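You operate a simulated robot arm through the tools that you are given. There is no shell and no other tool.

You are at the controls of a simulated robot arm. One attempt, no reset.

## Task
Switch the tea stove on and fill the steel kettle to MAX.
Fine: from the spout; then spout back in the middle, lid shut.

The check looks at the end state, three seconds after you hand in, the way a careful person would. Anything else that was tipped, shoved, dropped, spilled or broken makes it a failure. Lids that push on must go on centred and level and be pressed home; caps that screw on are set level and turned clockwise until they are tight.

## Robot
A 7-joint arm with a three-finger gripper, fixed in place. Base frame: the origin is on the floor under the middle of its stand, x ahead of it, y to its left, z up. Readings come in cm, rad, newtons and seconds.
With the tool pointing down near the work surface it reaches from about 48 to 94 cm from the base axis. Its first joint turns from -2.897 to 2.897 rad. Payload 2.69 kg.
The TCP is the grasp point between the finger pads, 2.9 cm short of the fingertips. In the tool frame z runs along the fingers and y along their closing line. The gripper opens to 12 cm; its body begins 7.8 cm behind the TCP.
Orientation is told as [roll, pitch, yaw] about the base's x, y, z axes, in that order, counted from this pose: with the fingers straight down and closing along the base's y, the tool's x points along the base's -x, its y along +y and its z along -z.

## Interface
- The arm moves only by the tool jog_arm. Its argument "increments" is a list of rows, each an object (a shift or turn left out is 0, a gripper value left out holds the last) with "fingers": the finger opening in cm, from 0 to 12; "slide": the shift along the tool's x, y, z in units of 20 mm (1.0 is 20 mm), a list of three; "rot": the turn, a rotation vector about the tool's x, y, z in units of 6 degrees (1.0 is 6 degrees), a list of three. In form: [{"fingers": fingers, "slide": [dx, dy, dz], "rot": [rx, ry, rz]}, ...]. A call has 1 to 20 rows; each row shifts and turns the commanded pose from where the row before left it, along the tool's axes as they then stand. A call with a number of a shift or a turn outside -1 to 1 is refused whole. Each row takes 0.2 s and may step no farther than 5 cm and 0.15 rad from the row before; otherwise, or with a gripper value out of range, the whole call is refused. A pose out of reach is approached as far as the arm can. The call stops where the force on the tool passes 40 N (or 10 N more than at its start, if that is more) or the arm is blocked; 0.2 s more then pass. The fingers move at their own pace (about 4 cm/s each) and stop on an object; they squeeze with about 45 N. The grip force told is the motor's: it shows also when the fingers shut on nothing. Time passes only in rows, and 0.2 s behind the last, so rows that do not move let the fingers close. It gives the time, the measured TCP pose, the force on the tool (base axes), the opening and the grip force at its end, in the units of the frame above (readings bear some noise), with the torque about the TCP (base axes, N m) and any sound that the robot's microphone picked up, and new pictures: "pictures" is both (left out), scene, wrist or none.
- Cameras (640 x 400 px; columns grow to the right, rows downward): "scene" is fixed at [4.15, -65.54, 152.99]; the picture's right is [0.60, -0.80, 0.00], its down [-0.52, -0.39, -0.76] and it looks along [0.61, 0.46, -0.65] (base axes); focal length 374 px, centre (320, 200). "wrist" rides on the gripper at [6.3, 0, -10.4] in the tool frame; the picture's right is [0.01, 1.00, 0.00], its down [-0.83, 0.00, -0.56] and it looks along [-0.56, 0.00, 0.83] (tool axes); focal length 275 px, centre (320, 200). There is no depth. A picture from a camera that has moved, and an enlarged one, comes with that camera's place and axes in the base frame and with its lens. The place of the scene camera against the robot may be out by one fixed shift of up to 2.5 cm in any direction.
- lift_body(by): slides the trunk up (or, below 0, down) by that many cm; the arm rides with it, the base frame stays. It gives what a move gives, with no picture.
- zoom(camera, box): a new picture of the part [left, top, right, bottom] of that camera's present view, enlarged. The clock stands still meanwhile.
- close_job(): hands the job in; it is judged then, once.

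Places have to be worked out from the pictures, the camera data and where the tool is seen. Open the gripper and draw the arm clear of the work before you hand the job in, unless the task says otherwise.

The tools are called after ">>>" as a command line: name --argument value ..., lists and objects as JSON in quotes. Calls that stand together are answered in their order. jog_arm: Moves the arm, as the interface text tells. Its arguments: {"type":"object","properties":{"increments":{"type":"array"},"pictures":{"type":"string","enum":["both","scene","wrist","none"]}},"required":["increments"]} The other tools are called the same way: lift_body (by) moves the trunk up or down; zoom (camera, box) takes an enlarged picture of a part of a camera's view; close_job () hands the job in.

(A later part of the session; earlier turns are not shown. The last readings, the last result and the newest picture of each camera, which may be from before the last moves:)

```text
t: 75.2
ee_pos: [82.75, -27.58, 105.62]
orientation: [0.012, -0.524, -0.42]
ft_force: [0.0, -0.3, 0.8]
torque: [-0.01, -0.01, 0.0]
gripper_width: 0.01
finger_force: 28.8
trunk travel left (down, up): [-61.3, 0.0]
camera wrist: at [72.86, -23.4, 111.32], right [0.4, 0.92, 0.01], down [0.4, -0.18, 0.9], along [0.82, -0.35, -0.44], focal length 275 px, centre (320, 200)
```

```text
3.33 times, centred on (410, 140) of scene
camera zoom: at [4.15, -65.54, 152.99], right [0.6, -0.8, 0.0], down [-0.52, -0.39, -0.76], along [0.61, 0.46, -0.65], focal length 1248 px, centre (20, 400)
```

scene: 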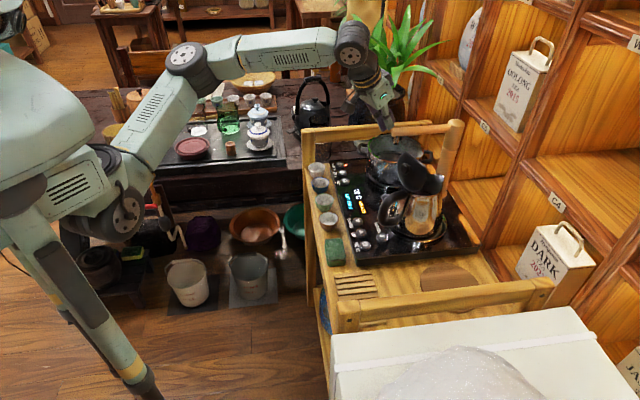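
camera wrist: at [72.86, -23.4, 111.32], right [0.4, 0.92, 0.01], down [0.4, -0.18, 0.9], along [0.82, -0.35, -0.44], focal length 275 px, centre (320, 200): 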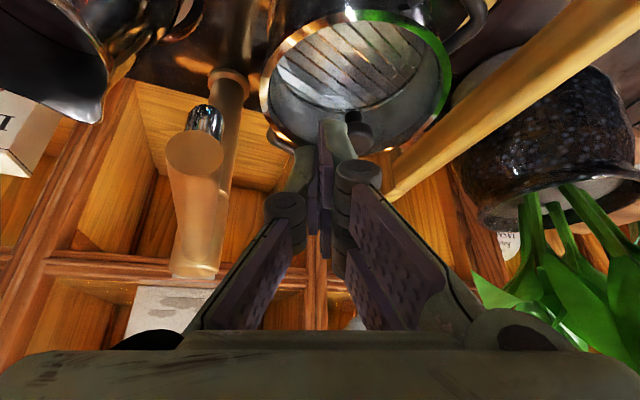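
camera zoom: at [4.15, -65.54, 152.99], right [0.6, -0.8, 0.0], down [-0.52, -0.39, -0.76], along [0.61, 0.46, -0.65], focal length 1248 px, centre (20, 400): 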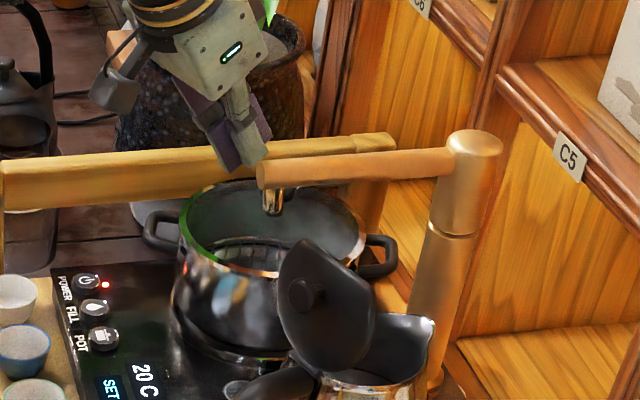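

The fingertips are beside the arm at r≈13.7 from the post, about 3.5 cm from contact. I'll push toward -y (tool) by 6 cm in 1 cm rows and check that the arm swings freely.

>>> jog_arm --increments '[{"slide": [0, -0.5, 0]}, {"slide": [0, -0.5, 0]}, {"slide": [0, -0.5, 0]}, {"slide": [0, -0.4, 0]}, {"slide": [0, -0.4, 0]}, {"slide": [0, -0.4, 0]}, {"slide": [0, -0.4, 0]}]'

>>> zoom --camera "scene" --box '[340, 80, 480, 200]'

```text
t: 76.8
ee_pos: [80.12, -33.38, 105.55]
orientation: [0.012, -0.524, -0.418]
ft_force: [0.2, 0.0, 0.0]
torque: [0.01, 0.0, 0.0]
gripper_width: 0.02
finger_force: 28.7
trunk travel left (down, up): [-61.3, 0.0]
camera wrist: at [70.43, -29.14, 111.28], right [0.4, 0.92, 0.01], down [0.4, -0.18, 0.9], along [0.82, -0.35, -0.44], focal length 275 px, centre (320, 200)
```

scene: 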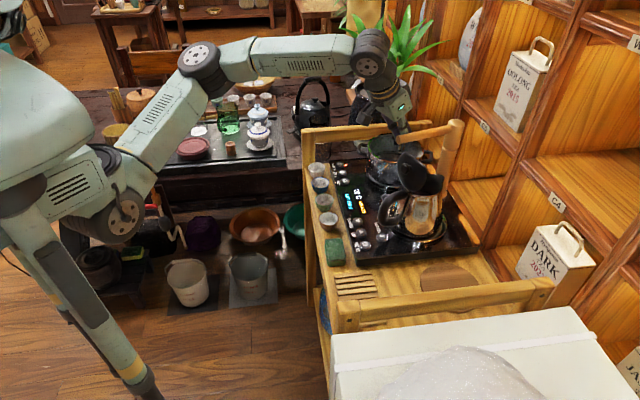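
wrist: 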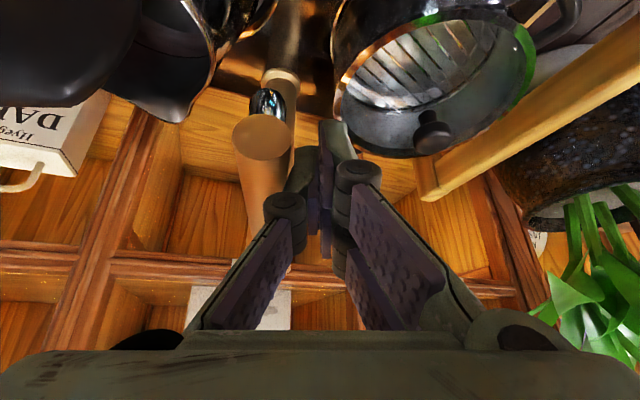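

```text
3.33 times, centred on (410, 140) of scene
camera zoom: at [4.15, -65.54, 152.99], right [0.6, -0.8, 0.0], down [-0.52, -0.39, -0.76], along [0.61, 0.46, -0.65], focal length 1248 px, centre (20, 400)
```

zoom: 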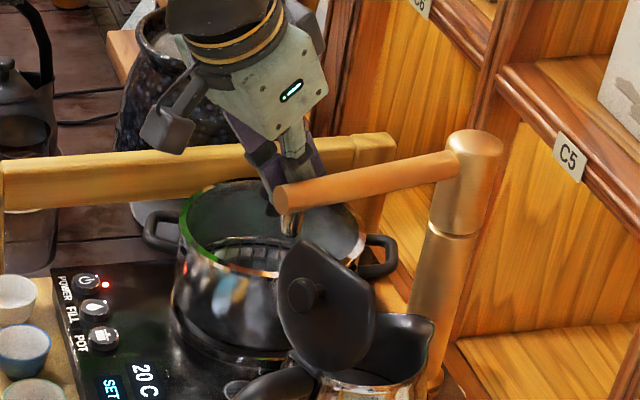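

The arm swings freely with almost no force; it is at about 148° now. I'll keep pushing along the arc, about 5 cm more, then check the nozzle over the kettle mouth.

>>> jog_arm --increments '[{"slide": [0.0357, -0.408, -0.0206]}, {"slide": [0.0357, -0.408, -0.0206]}, {"slide": [0.0357, -0.408, -0.0206]}, {"slide": [0.0357, -0.408, -0.0206]}, {"slide": [0.0357, -0.408, -0.0206]}, {"slide": [0.0357, -0.408, -0.0206]}]'

>>> zoom --camera "scene" --box '[350, 100, 480, 230]'

>>> zoom --camera "wrist" --box '[100, 0, 400, 200]'

```text
t: 78.2
ee_pos: [77.89, -37.57, 105.44]
orientation: [0.012, -0.525, -0.418]
ft_force: [-0.4, 0.6, 0.0]
torque: [0.01, 0.02, 0.02]
gripper_width: 0.0
finger_force: 29.1
trunk travel left (down, up): [-61.3, 0.0]
camera wrist: at [68.0, -33.45, 111.18], right [0.4, 0.92, 0.01], down [0.4, -0.18, 0.9], along [0.82, -0.35, -0.44], focal length 275 px, centre (320, 200)
```

scene: 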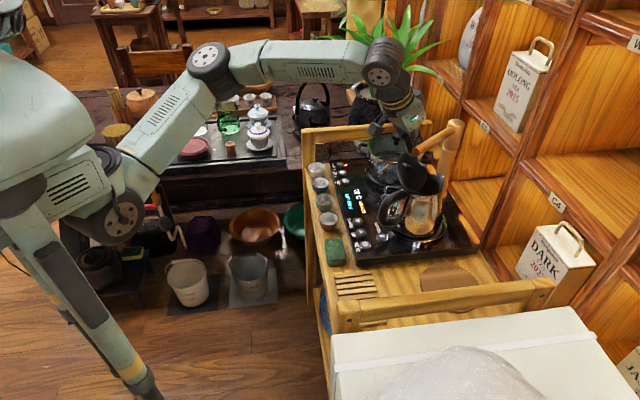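
wrist: 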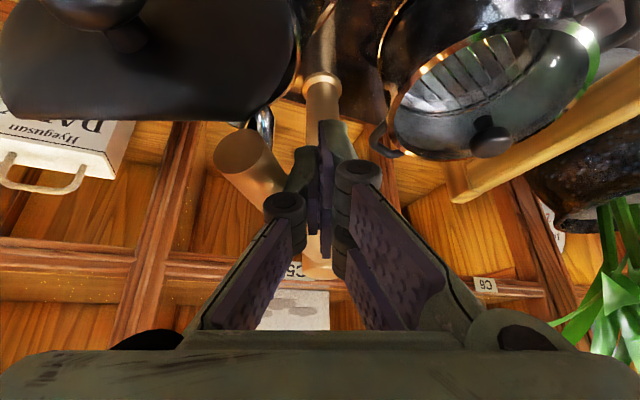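

```text
3.08 times, centred on (415, 165) of scene
camera zoom: at [4.15, -65.54, 152.99], right [0.6, -0.8, 0.0], down [-0.52, -0.39, -0.76], along [0.61, 0.46, -0.65], focal length 1152 px, centre (28, 308)
```

zoom: 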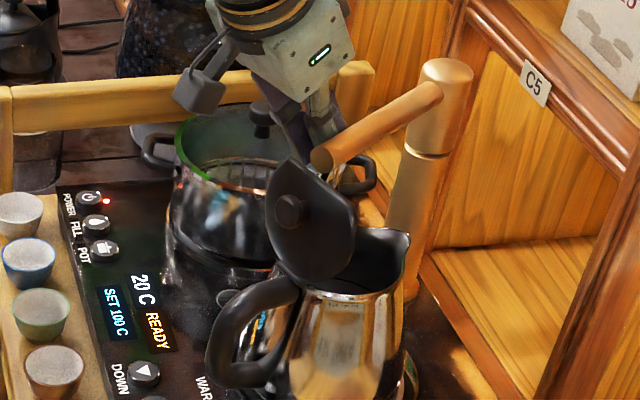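

```text
2.00 times, centred on (250, 100) of wrist
camera zoom: at [68.0, -33.45, 111.18], right [0.4, 0.92, 0.01], down [0.4, -0.18, 0.9], along [0.82, -0.35, -0.44], focal length 551 px, centre (460, 400)
```

zoom: 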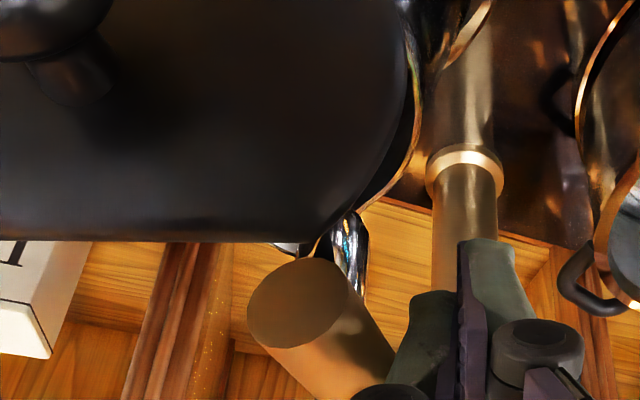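

The arm is at about 170° with the nozzle just inside the kettle's rim line. I'll push about 1.8 cm more to bring it over the middle of the mouth.

>>> jog_arm --increments '[{"slide": [0, -0.295, 0]}, {"slide": [0, -0.295, 0]}, {"slide": [0, -0.295, 0]}]'

>>> zoom --camera "scene" --box '[370, 110, 470, 210]'

>>> zoom --camera "wrist" --box '[100, 0, 400, 200]'

```text
t: 79.0
ee_pos: [76.97, -39.22, 105.23]
orientation: [0.013, -0.525, -0.417]
ft_force: [0.0, -0.5, 0.7]
torque: [0.01, 0.0, 0.01]
gripper_width: 0.0
finger_force: 28.7
trunk travel left (down, up): [-61.3, 0.0]
camera wrist: at [67.28, -35.0, 111.04], right [0.4, 0.92, 0.01], down [0.4, -0.18, 0.9], along [0.82, -0.35, -0.44], focal length 275 px, centre (320, 200)
```

scene: 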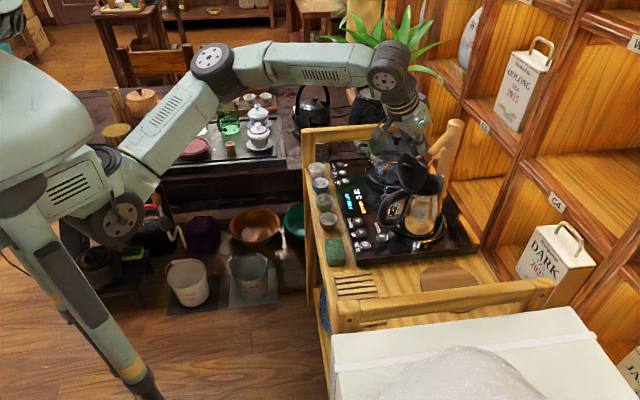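
wrist: 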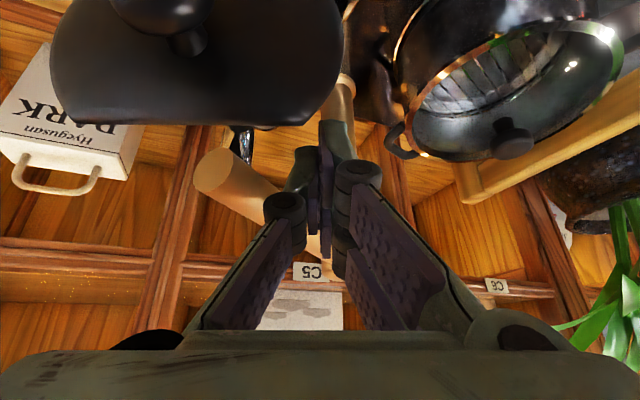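

```text
4.00 times, centred on (420, 160) of scene
camera zoom: at [4.15, -65.54, 152.99], right [0.6, -0.8, 0.0], down [-0.52, -0.39, -0.76], along [0.61, 0.46, -0.65], focal length 1498 px, centre (-80, 360)
```

zoom: 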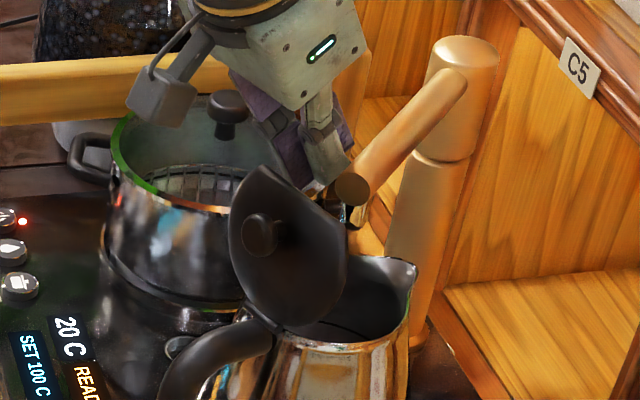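

```text
2.00 times, centred on (250, 100) of wrist
camera zoom: at [67.28, -35.0, 111.04], right [0.4, 0.92, 0.01], down [0.4, -0.18, 0.9], along [0.82, -0.35, -0.44], focal length 551 px, centre (460, 400)
```

zoom: 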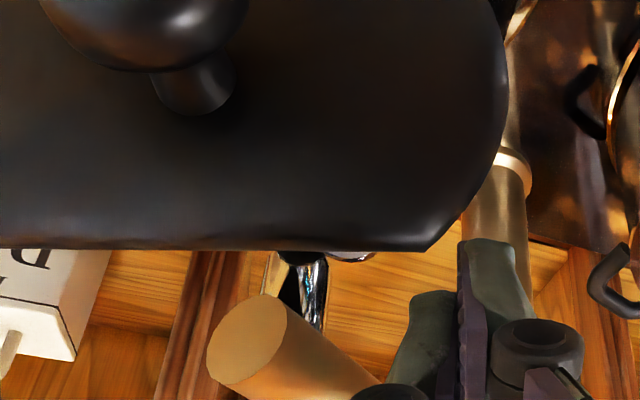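

The nozzle is over the kettle mouth now (about 0.5 cm from centre). I'll look inside the kettle for a MAX mark before leaving.

>>> zoom --camera "scene" --box '[400, 165, 450, 205]'

>>> zoom --camera "scene" --box '[395, 180, 450, 240]'

```text
10.00 times, centred on (425, 185) of scene
camera zoom: at [4.15, -65.54, 152.99], right [0.6, -0.8, 0.0], down [-0.52, -0.39, -0.76], along [0.61, 0.46, -0.65], focal length 3744 px, centre (-730, 350)
```

zoom: 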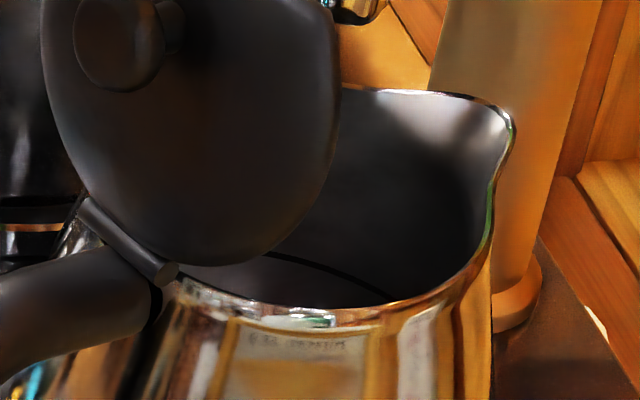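

```text
6.67 times, centred on (422, 210) of scene
camera zoom: at [4.15, -65.54, 152.99], right [0.6, -0.8, 0.0], down [-0.52, -0.39, -0.76], along [0.61, 0.46, -0.65], focal length 2496 px, centre (-363, 133)
```

zoom: 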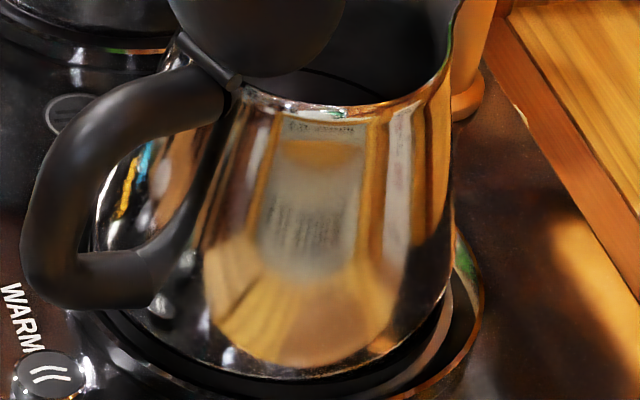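

A dark ring line is visible on the inner wall, probably the MAX mark. I'll leave the spout arm where it is, back the hand away to the left and upward, turn to the panel orientation, and look into the kettle from there.

>>> jog_arm --increments '[{"slide": [0, 0.8, 0]}, {"slide": [0, 0.9, 0]}, {"slide": [0, 0.9, 0]}, {"slide": [-0.5, 0, -0.866]}, {"slide": [0.866, 0, -0.5]}, {"slide": [0.866, 0, -0.5]}, {"slide": [0.866, 0, -0.5]}, {"slide": [0.866, 0, -0.5]}, {"slide": [0.5, 0, 0.4], "rot": [0, 1, 0]}, {"rot": [0, 1, 0]}, {"rot": [0, 1, 0]}, {"rot": [0, 1, 0]}, {"rot": [0, 1, 0]}, {"rot": [0, 0, 1]}, {"rot": [0, 0, 1]}, {"rot": [0, 0, 1]}, {}]'

>>> zoom --camera "wrist" --box '[140, 100, 380, 300]'

>>> zoom --camera "scene" --box '[370, 110, 470, 210]'

```text
t: 82.6
ee_pos: [71.58, -30.95, 106.12]
orientation: [0.009, 0.003, -0.727]
ft_force: [0.0, -0.2, 0.0]
torque: [0.0, -0.02, 0.02]
gripper_width: 0.02
finger_force: 28.1
trunk travel left (down, up): [-61.3, 0.0]
camera wrist: at [66.71, -27.0, 116.53], right [0.66, 0.75, 0.01], down [0.62, -0.56, 0.55], along [0.42, -0.36, -0.83], focal length 275 px, centre (320, 200)
```

scene: 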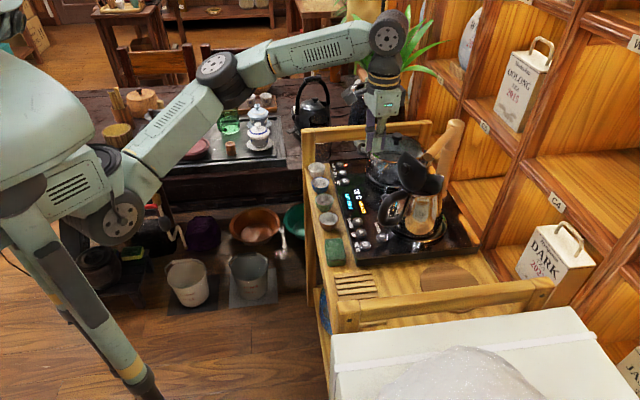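
wrist: 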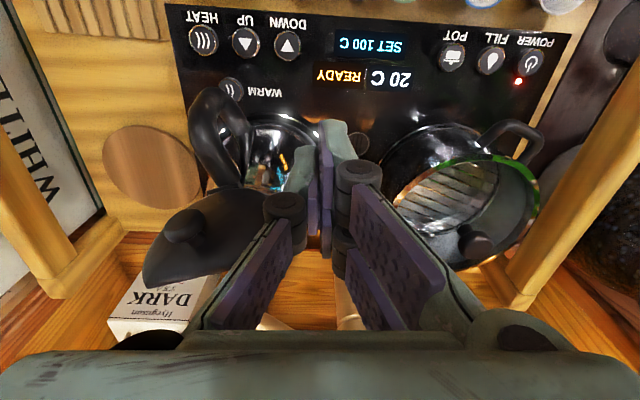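

```text
2.00 times, centred on (260, 200) of wrist
camera zoom: at [66.71, -27.0, 116.53], right [0.66, 0.75, 0.01], down [0.62, -0.56, 0.55], along [0.42, -0.36, -0.83], focal length 551 px, centre (440, 200)
```

zoom: 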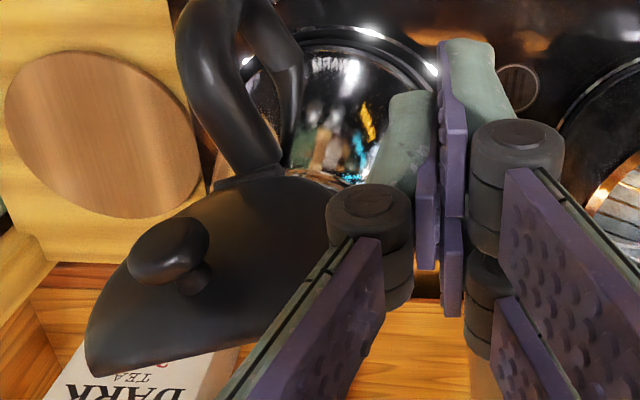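

```text
4.00 times, centred on (420, 160) of scene
camera zoom: at [4.15, -65.54, 152.99], right [0.6, -0.8, 0.0], down [-0.52, -0.39, -0.76], along [0.61, 0.46, -0.65], focal length 1498 px, centre (-80, 360)
```

zoom: 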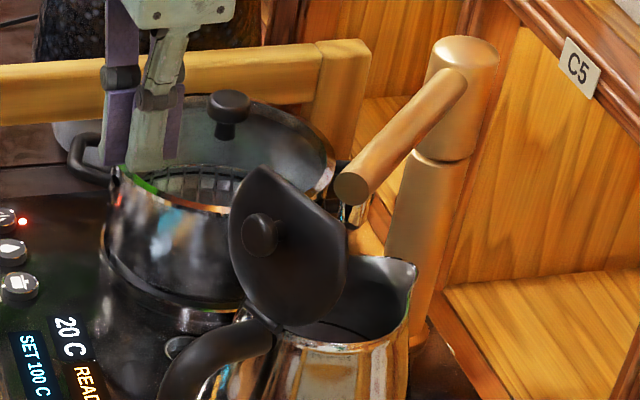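

The spout stayed over the kettle. The lid blocks this view of the mouth, so I'll go on to FILL, where the camera looks across from the other side. I'll travel to about z 100 over FILL and apply the 12° lean.

>>> jog_arm --increments '[{"slide": [0.164, 0.99, 0.34]}, {"slide": [0.164, 0.99, 0.34]}, {"slide": [0.164, 0.99, 0.34]}, {"slide": [0.164, 0.99, 0.34]}, {"slide": [0.164, 0.99, 0.34]}, {"slide": [0.164, 0.99, 0.34]}, {"slide": [0.164, 0.99, 0.34]}, {"slide": [0.164, 0.99, 0.34]}, {"slide": [0.164, 0.99, 0.34]}, {"rot": [-1, 0, 0]}, {"rot": [-1, 0, 0]}, {}]'

>>> zoom --camera "wrist" --box '[0, 100, 280, 340]'

```text
t: 85.2
ee_pos: [81.19, -15.64, 100.32]
orientation: [0.219, 0.004, -0.726]
ft_force: [-0.1, 0.1, 0.1]
torque: [-0.02, -0.01, -0.01]
gripper_width: 0.0
finger_force: 28.2
trunk travel left (down, up): [-61.3, 0.0]
camera wrist: at [74.92, -13.29, 110.41], right [0.64, 0.73, 0.22], down [0.54, -0.64, 0.54], along [0.54, -0.23, -0.81], focal length 275 px, centre (320, 200)
```

scene: 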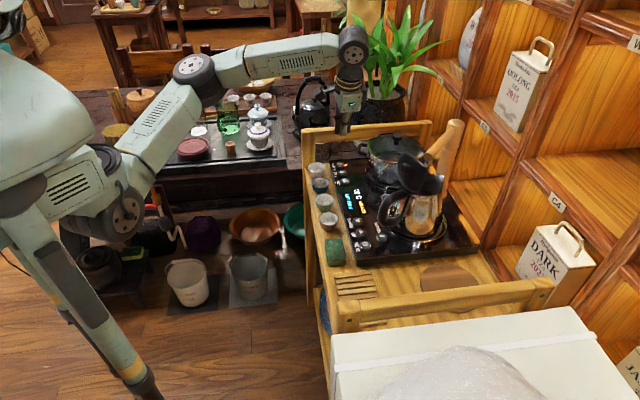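
wrist: 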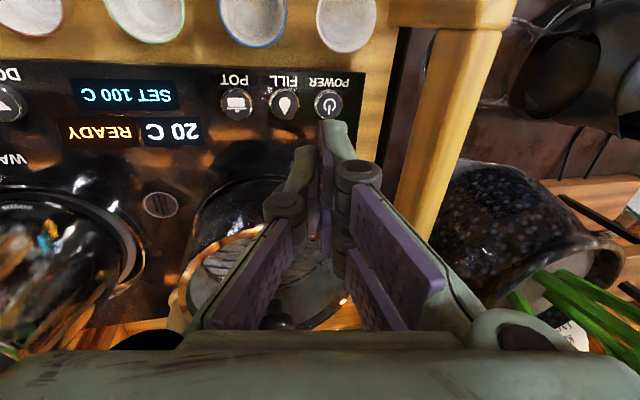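

```text
1.67 times, centred on (140, 220) of wrist
camera zoom: at [74.92, -13.29, 110.41], right [0.64, 0.73, 0.22], down [0.54, -0.64, 0.54], along [0.54, -0.23, -0.81], focal length 459 px, centre (620, 167)
```

zoom: 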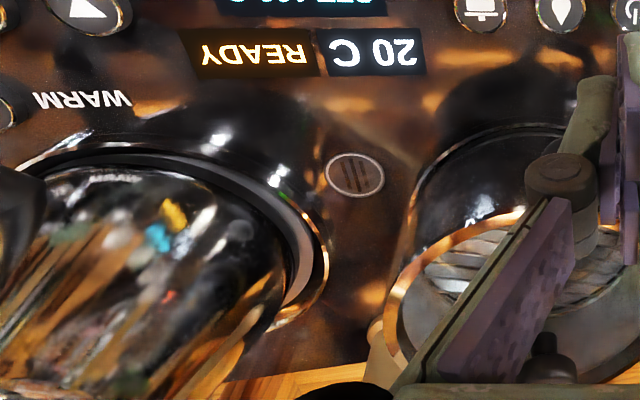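

The camera doesn't see the mouth from here, so I'll monitor the level with the scene camera. FILL measures at (81.6, -15.7). I'll go down to about 2 cm above it.

>>> jog_arm --increments '[{"slide": [-0.014, -0.1723, 0.8575]}, {"slide": [-0.014, -0.1723, 0.8575]}, {"slide": [-0.014, -0.1723, 0.8575]}, {"slide": [-0.014, -0.1723, 0.8575]}, {"slide": [-0.014, -0.1723, 0.8575]}, {"slide": [-0.014, -0.1723, 0.8575]}, {}]' --pictures "wrist"

>>> zoom --camera "wrist" --box '[160, 60, 420, 240]'

>>> zoom --camera "scene" --box '[310, 110, 410, 210]'

```text
t: 86.8
ee_pos: [81.2, -15.6, 89.66]
orientation: [0.219, 0.003, -0.725]
ft_force: [-0.2, 0.0, 0.8]
torque: [-0.04, -0.01, 0.0]
gripper_width: 0.0
finger_force: 28.3
trunk travel left (down, up): [-61.3, 0.0]
camera wrist: at [75.03, -13.1, 99.79], right [0.65, 0.73, 0.22], down [0.55, -0.64, 0.54], along [0.54, -0.23, -0.81], focal length 275 px, centre (320, 200)
```

wrist: 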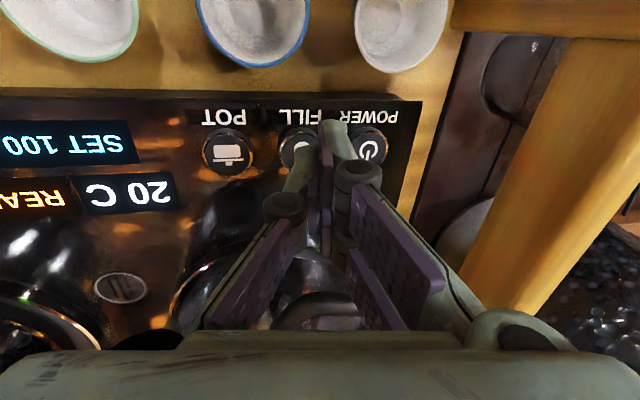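

```text
2.22 times, centred on (290, 150) of wrist
camera zoom: at [75.03, -13.1, 99.79], right [0.65, 0.73, 0.22], down [0.55, -0.64, 0.54], along [0.54, -0.23, -0.81], focal length 612 px, centre (387, 311)
```

zoom: 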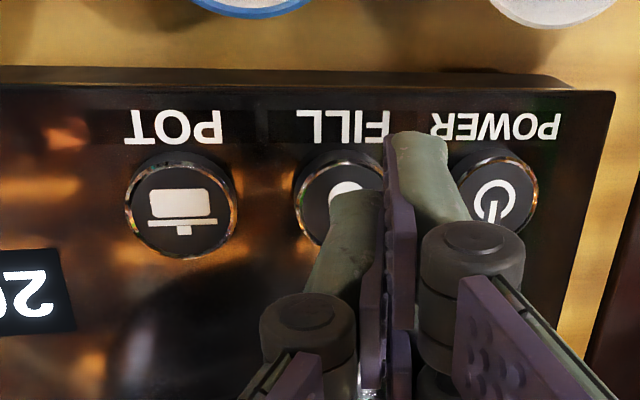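

```text
4.00 times, centred on (360, 160) of scene
camera zoom: at [4.15, -65.54, 152.99], right [0.6, -0.8, 0.0], down [-0.52, -0.39, -0.76], along [0.61, 0.46, -0.65], focal length 1498 px, centre (160, 360)
```

zoom: 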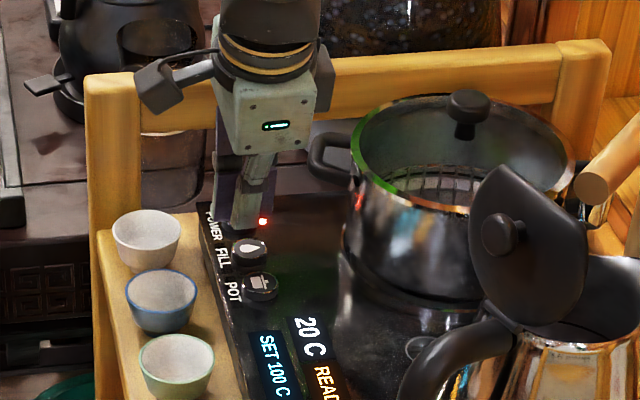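

The alignment is close, so I'll shift 3 mm outward and come down to just above the button.

>>> jog_arm --increments '[{"slide": [-0.145, 0.06, 0]}, {"slide": [0, -0.084, 0.38]}, {"slide": [0, -0.084, 0.38]}, {}]' --pictures "wrist"

>>> zoom --camera "wrist" --box '[160, 60, 420, 240]'

>>> zoom --camera "scene" --box '[320, 130, 390, 200]'

```text
t: 87.8
ee_pos: [81.62, -15.66, 88.25]
orientation: [0.218, 0.003, -0.726]
ft_force: [-0.9, 0.1, 0.4]
torque: [-0.01, 0.0, 0.02]
gripper_width: 0.0
finger_force: 29.0
trunk travel left (down, up): [-61.3, 0.0]
camera wrist: at [75.49, -13.21, 98.35], right [0.65, 0.73, 0.22], down [0.55, -0.64, 0.54], along [0.54, -0.23, -0.81], focal length 275 px, centre (320, 200)
```

wrist: 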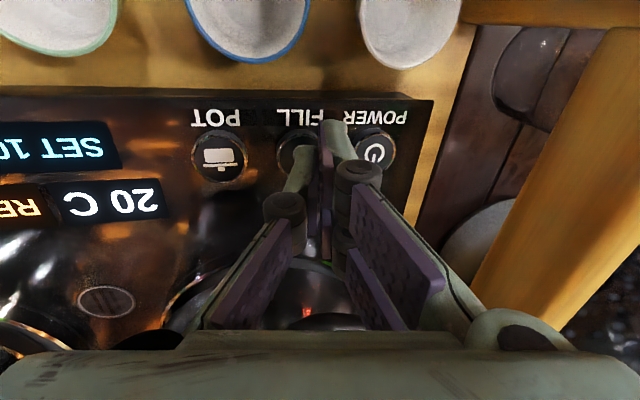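

```text
2.22 times, centred on (290, 150) of wrist
camera zoom: at [75.49, -13.21, 98.35], right [0.65, 0.73, 0.22], down [0.55, -0.64, 0.54], along [0.54, -0.23, -0.81], focal length 612 px, centre (387, 311)
```

zoom: 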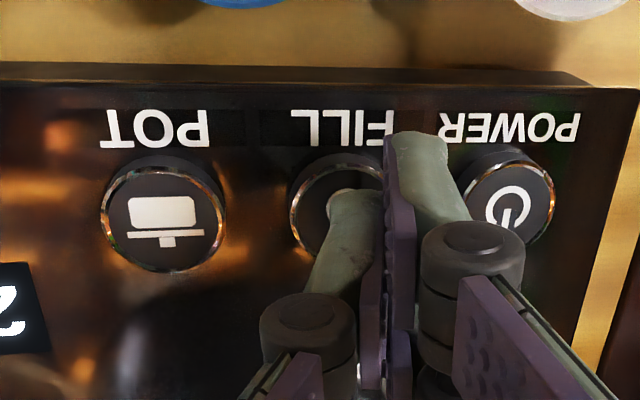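

```text
5.71 times, centred on (355, 165) of scene
camera zoom: at [4.15, -65.54, 152.99], right [0.6, -0.8, 0.0], down [-0.52, -0.39, -0.76], along [0.61, 0.46, -0.65], focal length 2140 px, centre (120, 400)
```

zoom: 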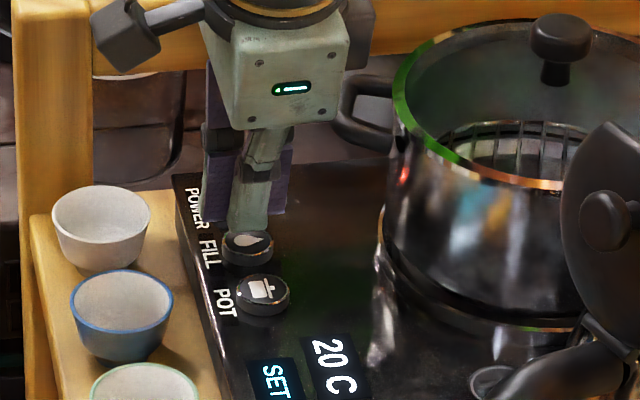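

The fingertip is right over FILL. I'll press about 1.2 cm down in 2 mm steps, and lift again in the same call so the timing is known.

>>> jog_arm --increments '[{"slide": [0, -0.0216, 0.0976]}, {"slide": [0, -0.0216, 0.0976]}, {"slide": [0, -0.0216, 0.0976]}, {"slide": [0, -0.0216, 0.0976]}, {"slide": [0, -0.0216, 0.0976]}, {"slide": [0, 0.0432, -0.195]}, {"slide": [0, 0.0432, -0.195]}]' --pictures "scene"

>>> zoom --camera "scene" --box '[400, 150, 450, 205]'

>>> zoom --camera "scene" --box '[330, 150, 390, 240]'

```text
t: 89.4
ee_pos: [81.62, -15.62, 88.11]
orientation: [0.221, 0.005, -0.727]
ft_force: [0.5, 0.5, 0.7]
torque: [-0.01, -0.01, -0.04]
gripper_width: 0.02
finger_force: 28.6
trunk travel left (down, up): [-61.3, 0.0]
heard: click
```

scene: 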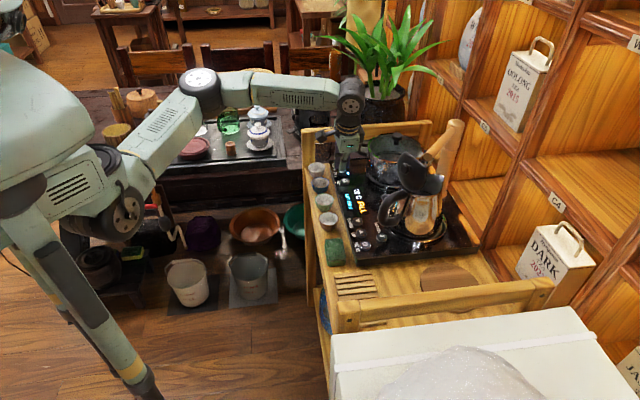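

```text
7.27 times, centred on (425, 178) of scene
camera zoom: at [4.15, -65.54, 152.99], right [0.6, -0.8, 0.0], down [-0.52, -0.39, -0.76], along [0.61, 0.46, -0.65], focal length 2723 px, centre (-444, 364)
```

zoom: 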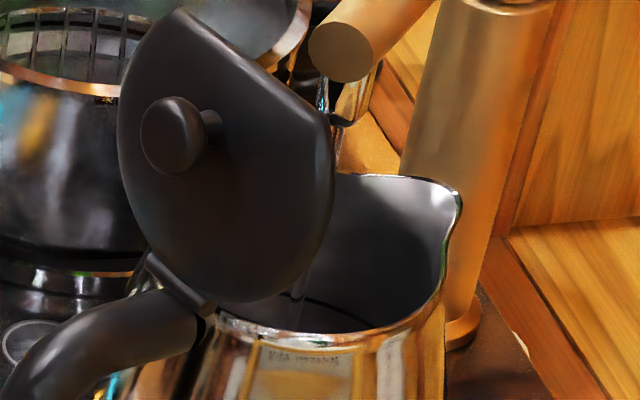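

```text
4.44 times, centred on (360, 195) of scene
camera zoom: at [4.15, -65.54, 152.99], right [0.6, -0.8, 0.0], down [-0.52, -0.39, -0.76], along [0.61, 0.46, -0.65], focal length 1664 px, centre (142, 222)
```

zoom: 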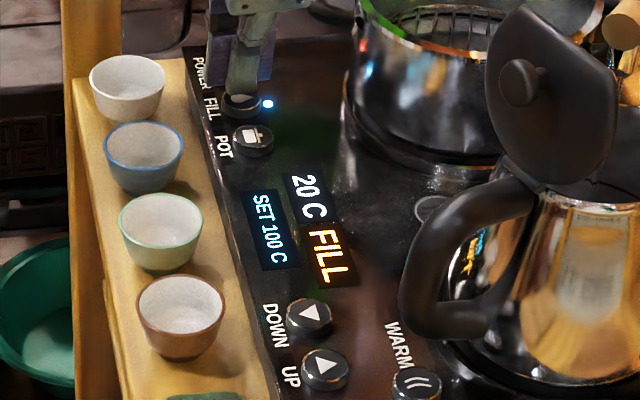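

FILL is active: the display shows FILL, a blue light is on, and water is streaming into the kettle. I'll wait in short steps with the finger just above the button and watch the level inside.

>>> jog_arm --increments '[{}, {}, {}, {}]' --pictures "scene"

>>> zoom --camera "scene" --box '[408, 172, 443, 200]'

```text
t: 90.4
ee_pos: [81.65, -15.66, 88.02]
orientation: [0.218, 0.003, -0.726]
ft_force: [0.4, 0.0, -0.7]
torque: [0.01, -0.01, -0.01]
gripper_width: 0.01
finger_force: 28.3
trunk travel left (down, up): [-61.3, 0.0]
```

scene: 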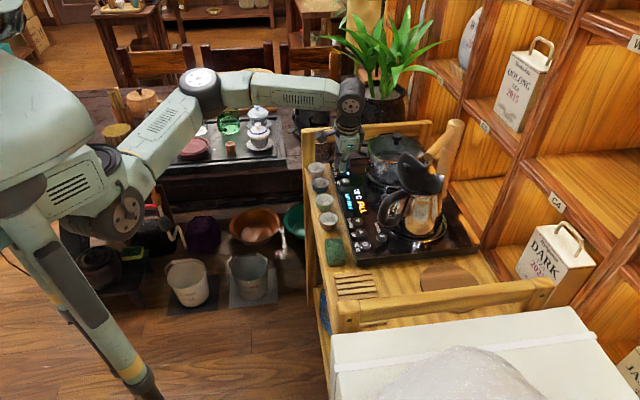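

```text
14.29 times, centred on (426, 186) of scene
camera zoom: at [4.15, -65.54, 152.99], right [0.6, -0.8, 0.0], down [-0.52, -0.39, -0.76], along [0.61, 0.46, -0.65], focal length 5349 px, centre (-1187, 400)
```

zoom: 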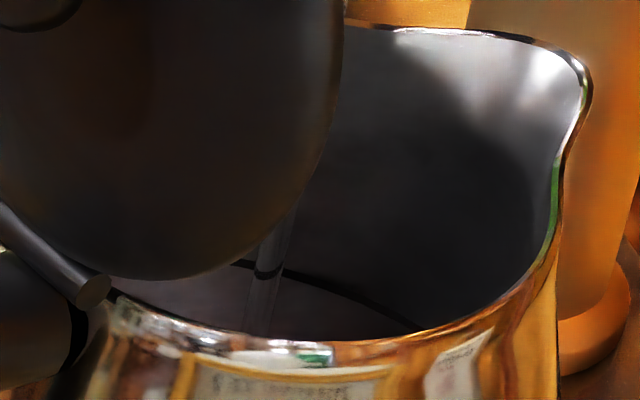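

The dark ring on the inner wall is at roughly z 92.5, about 5 cm below the rim, and it looks like the MAX line. I'll keep waiting in roughly 1 s steps and watch for the water surface.

>>> jog_arm --increments '[{}, {}, {}, {}]' --pictures "scene"

>>> zoom --camera "scene" --box '[408, 172, 443, 200]'

>>> zoom --camera "wrist" --box '[0, 0, 640, 400]'

```text
t: 91.4
ee_pos: [81.77, -15.61, 88.0]
orientation: [0.218, 0.002, -0.725]
ft_force: [0.2, -0.8, -0.2]
torque: [-0.01, 0.0, -0.01]
gripper_width: 0.01
finger_force: 28.5
trunk travel left (down, up): [-61.3, 0.0]
```

scene: 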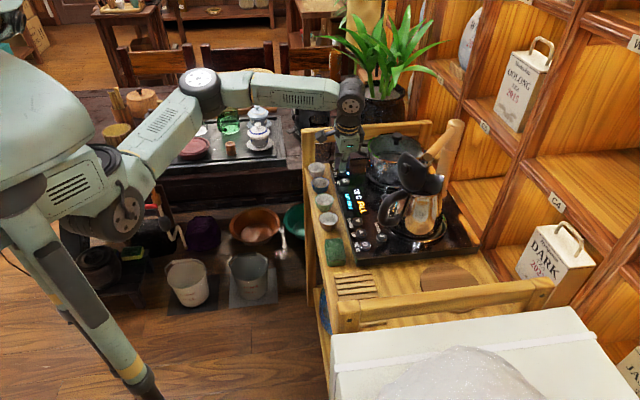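

```text
14.29 times, centred on (426, 186) of scene
camera zoom: at [4.15, -65.54, 152.99], right [0.6, -0.8, 0.0], down [-0.52, -0.39, -0.76], along [0.61, 0.46, -0.65], focal length 5349 px, centre (-1187, 400)
```

zoom: 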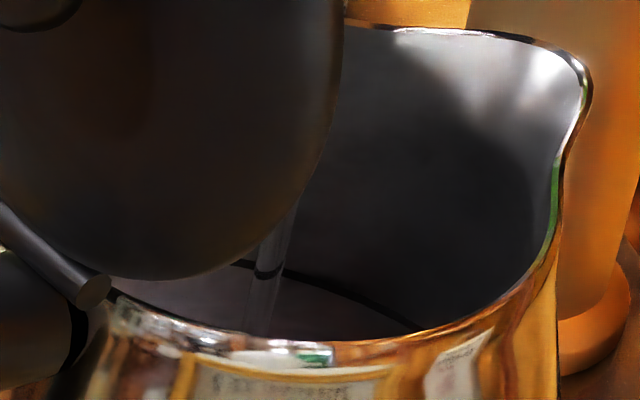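

```text
1.00 times, centred on (320, 200) of wrist (not enlarged: the box is as wide or as high as the picture)
camera zoom: at [75.51, -13.22, 98.13], right [0.65, 0.73, 0.22], down [0.55, -0.64, 0.54], along [0.54, -0.23, -0.81], focal length 275 px, centre (320, 200)
```

zoom: 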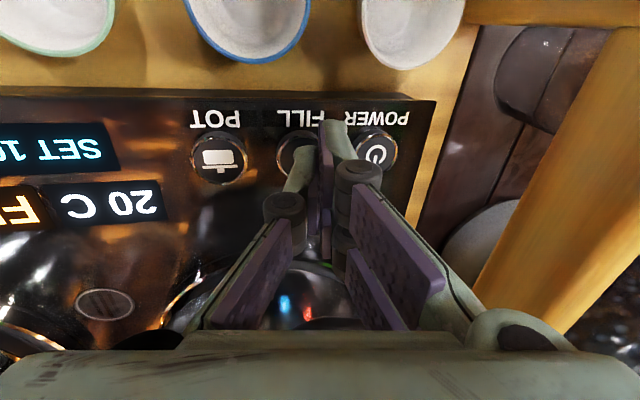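

There's no visible water surface yet; the stream is steady. I'll continue waiting.

>>> jog_arm --increments '[{}, {}, {}, {}, {}, {}]' --pictures "none"

>>> zoom --camera "scene" --box '[408, 172, 443, 200]'

```text
t: 92.8
ee_pos: [81.69, -15.68, 88.04]
orientation: [0.218, 0.004, -0.726]
ft_force: [1.0, -0.5, 0.4]
torque: [0.02, 0.0, 0.0]
gripper_width: 0.0
finger_force: 28.2
trunk travel left (down, up): [-61.3, 0.0]
```

```text
14.29 times, centred on (426, 186) of scene
camera zoom: at [4.15, -65.54, 152.99], right [0.6, -0.8, 0.0], down [-0.52, -0.39, -0.76], along [0.61, 0.46, -0.65], focal length 5349 px, centre (-1187, 400)
```

zoom: 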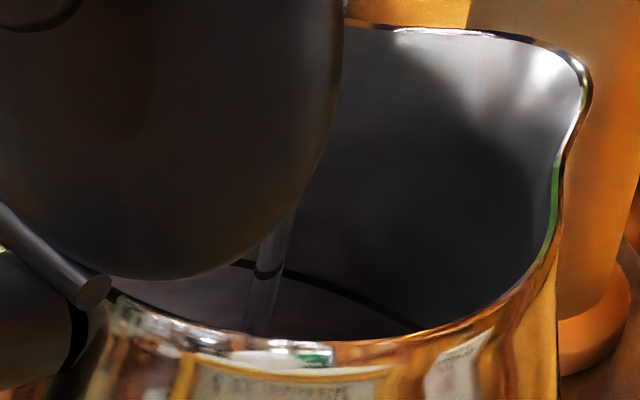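

It's still below the visible zone, so I'll continue in steps.

>>> jog_arm --increments '[{}, {}, {}, {}, {}, {}]' --pictures "none"

>>> zoom --camera "scene" --box '[408, 172, 443, 200]'

```text
t: 94.2
ee_pos: [81.75, -15.7, 88.09]
orientation: [0.218, 0.005, -0.723]
ft_force: [-1.0, 0.3, 1.0]
torque: [0.03, -0.01, 0.01]
gripper_width: 0.0
finger_force: 28.5
trunk travel left (down, up): [-61.3, 0.0]
```

```text
14.29 times, centred on (426, 186) of scene
camera zoom: at [4.15, -65.54, 152.99], right [0.6, -0.8, 0.0], down [-0.52, -0.39, -0.76], along [0.61, 0.46, -0.65], focal length 5349 px, centre (-1187, 400)
```

zoom: 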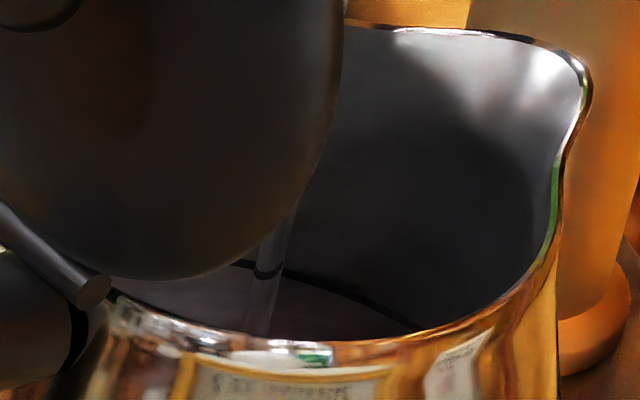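

I'll keep waiting, about 1.6 s more.

>>> jog_arm --increments '[{}, {}, {}, {}, {}, {}, {}]' --pictures "none"

>>> zoom --camera "scene" --box '[408, 172, 443, 200]'

```text
t: 95.8
ee_pos: [81.81, -15.69, 87.97]
orientation: [0.218, 0.002, -0.726]
ft_force: [0.4, -0.3, 0.8]
torque: [0.01, 0.0, 0.02]
gripper_width: 0.0
finger_force: 28.5
trunk travel left (down, up): [-61.3, 0.0]
```

```text
14.29 times, centred on (426, 186) of scene
camera zoom: at [4.15, -65.54, 152.99], right [0.6, -0.8, 0.0], down [-0.52, -0.39, -0.76], along [0.61, 0.46, -0.65], focal length 5349 px, centre (-1187, 400)
```

zoom: 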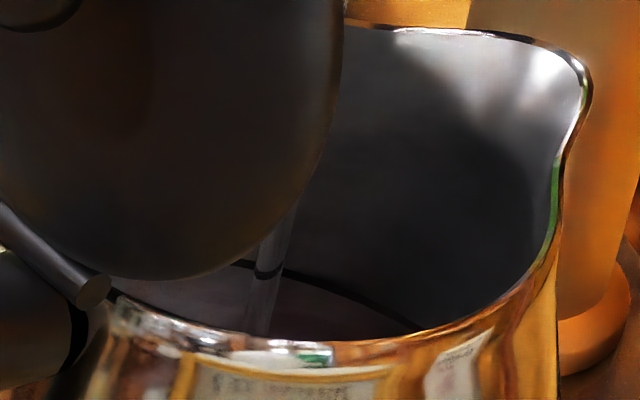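

There's only a subtle change, so I'll continue another 2 s.

>>> jog_arm --increments '[{}, {}, {}, {}, {}, {}, {}, {}, {}]' --pictures "none"

>>> zoom --camera "scene" --box '[408, 172, 443, 200]'

>>> zoom --camera "scene" --box '[330, 150, 390, 240]'

```text
t: 97.8
ee_pos: [81.72, -15.75, 88.02]
orientation: [0.218, 0.002, -0.726]
ft_force: [0.9, -0.4, -0.3]
torque: [0.01, -0.04, -0.01]
gripper_width: 0.02
finger_force: 28.5
trunk travel left (down, up): [-61.3, 0.0]
```

```text
14.29 times, centred on (426, 186) of scene
camera zoom: at [4.15, -65.54, 152.99], right [0.6, -0.8, 0.0], down [-0.52, -0.39, -0.76], along [0.61, 0.46, -0.65], focal length 5349 px, centre (-1187, 400)
```

zoom: 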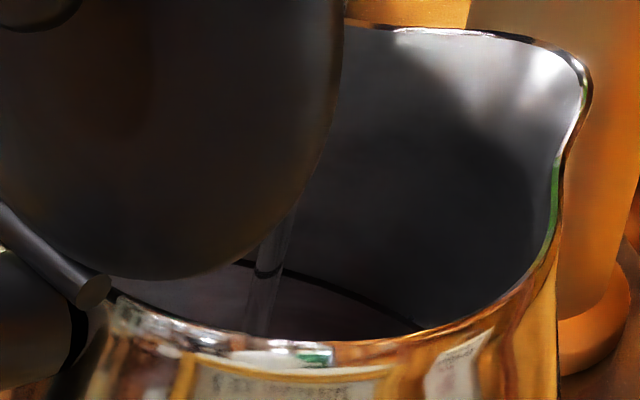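

```text
4.44 times, centred on (360, 195) of scene
camera zoom: at [4.15, -65.54, 152.99], right [0.6, -0.8, 0.0], down [-0.52, -0.39, -0.76], along [0.61, 0.46, -0.65], focal length 1664 px, centre (142, 222)
```

zoom: 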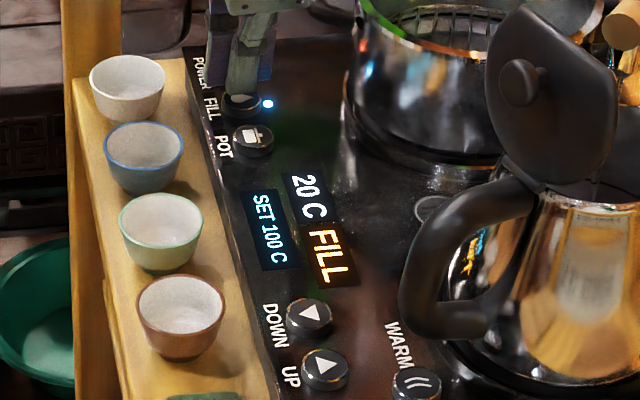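

The display is still on FILL. I'll continue in shorter steps so as not to overshoot.

>>> jog_arm --increments '[{}, {}, {}, {}, {}, {}]' --pictures "none"

>>> zoom --camera "scene" --box '[408, 172, 443, 200]'

```text
t: 99.2
ee_pos: [81.78, -15.54, 88.03]
orientation: [0.218, 0.003, -0.725]
ft_force: [0.9, -0.7, -0.2]
torque: [-0.01, 0.02, 0.02]
gripper_width: 0.0
finger_force: 28.6
trunk travel left (down, up): [-61.3, 0.0]
```

```text
14.29 times, centred on (426, 186) of scene
camera zoom: at [4.15, -65.54, 152.99], right [0.6, -0.8, 0.0], down [-0.52, -0.39, -0.76], along [0.61, 0.46, -0.65], focal length 5349 px, centre (-1187, 400)
```

zoom: 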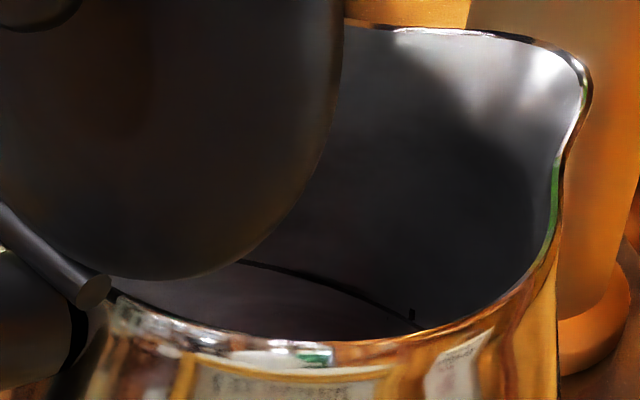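

The stream has stopped. I'll check the display and the kettle.

>>> zoom --camera "scene" --box '[330, 150, 390, 240]'

>>> zoom --camera "scene" --box '[400, 150, 450, 205]'

>>> zoom --camera "scene" --box '[420, 184, 440, 200]'

```text
4.44 times, centred on (360, 195) of scene
camera zoom: at [4.15, -65.54, 152.99], right [0.6, -0.8, 0.0], down [-0.52, -0.39, -0.76], along [0.61, 0.46, -0.65], focal length 1664 px, centre (142, 222)
```

zoom: 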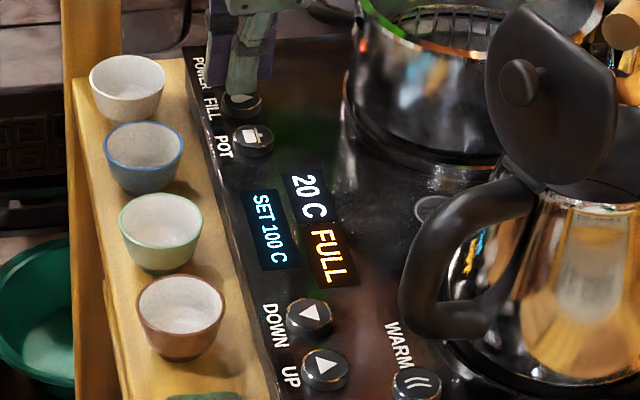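

```text
7.27 times, centred on (425, 178) of scene
camera zoom: at [4.15, -65.54, 152.99], right [0.6, -0.8, 0.0], down [-0.52, -0.39, -0.76], along [0.61, 0.46, -0.65], focal length 2723 px, centre (-444, 364)
```

zoom: 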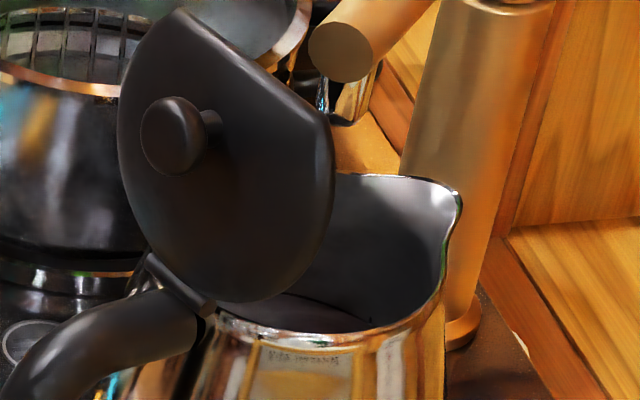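

```text
16.00 times, centred on (430, 192) of scene
camera zoom: at [4.15, -65.54, 152.99], right [0.6, -0.8, 0.0], down [-0.52, -0.39, -0.76], along [0.61, 0.46, -0.65], focal length 5991 px, centre (-1440, 328)
```

zoom: 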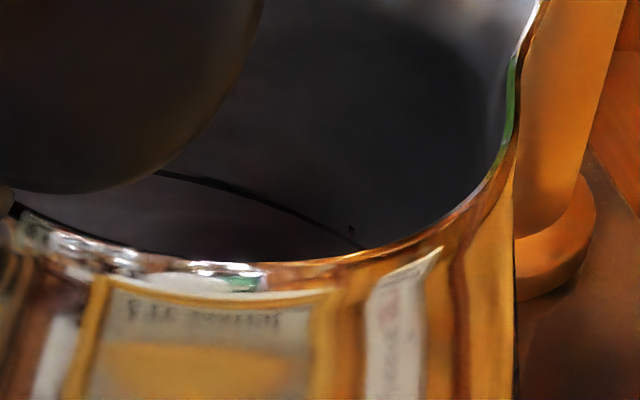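

The display reads FULL and the flow stopped by itself, so the kettle is filled to the stove's limit. Now I'll lift off the button, move back and up, un-lean, and set the hand to a 24° outward tilt, on the way to hooking the spout arm from its far side.

>>> jog_arm --increments '[{"slide": [0, 0.105, -0.488]}, {"slide": [0, 0.216, -0.976]}, {"slide": [0, 0.216, -0.976]}, {"slide": [0, 0.216, -0.976]}, {"slide": [0.175, -0.85, -0.7]}, {"slide": [0.175, -0.85, -0.7]}, {"slide": [0.175, -0.85, -0.7]}, {"slide": [0.175, -0.85, -0.7]}, {"slide": [0.175, -0.85, -0.7]}, {"slide": [0.175, -0.85, -0.7]}, {"slide": [0.175, -0.85, -0.7]}, {"slide": [0.175, -0.85, -0.7]}, {"rot": [1, 0, 0]}, {"rot": [1.0, 0, 0]}, {"rot": [0, 0, -1]}, {"rot": [0, 0, -1]}, {"rot": [0, 0, -1]}, {}]'

>>> zoom --camera "scene" --box '[360, 110, 460, 250]'

```text
t: 103.0
ee_pos: [69.1, -25.67, 102.94]
orientation: [0.011, 0.002, -0.409]
ft_force: [-0.4, -0.4, 0.2]
torque: [0.02, -0.02, -0.04]
gripper_width: 0.02
finger_force: 28.6
trunk travel left (down, up): [-61.3, 0.0]
camera wrist: at [63.31, -23.21, 113.35], right [0.39, 0.92, 0.01], down [0.76, -0.33, 0.56], along [0.51, -0.21, -0.83], focal length 275 px, centre (320, 200)
```

scene: 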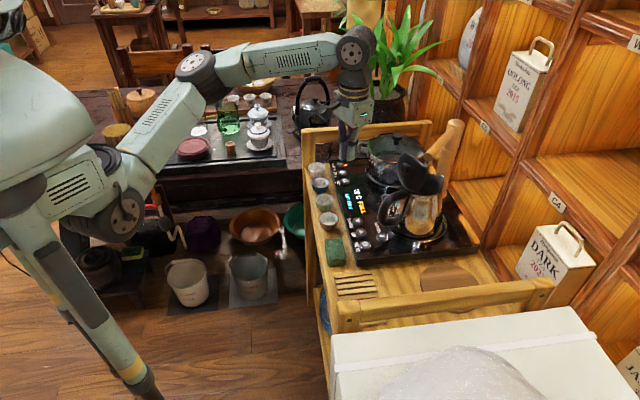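
wrist: 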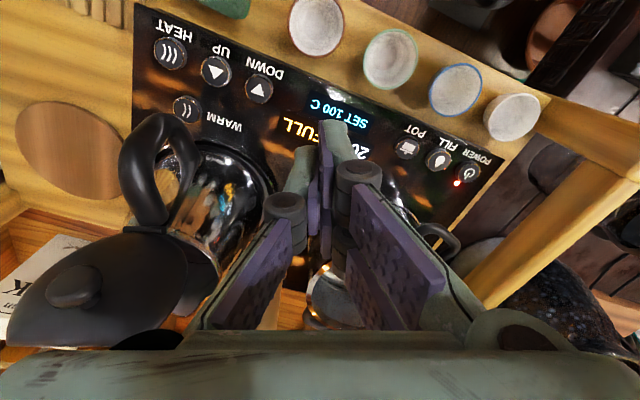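

```text
2.86 times, centred on (410, 180) of scene
camera zoom: at [4.15, -65.54, 152.99], right [0.6, -0.8, 0.0], down [-0.52, -0.39, -0.76], along [0.61, 0.46, -0.65], focal length 1070 px, centre (63, 257)
```

zoom: 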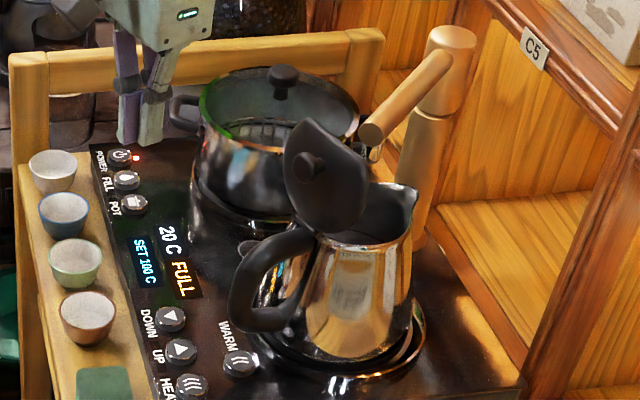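

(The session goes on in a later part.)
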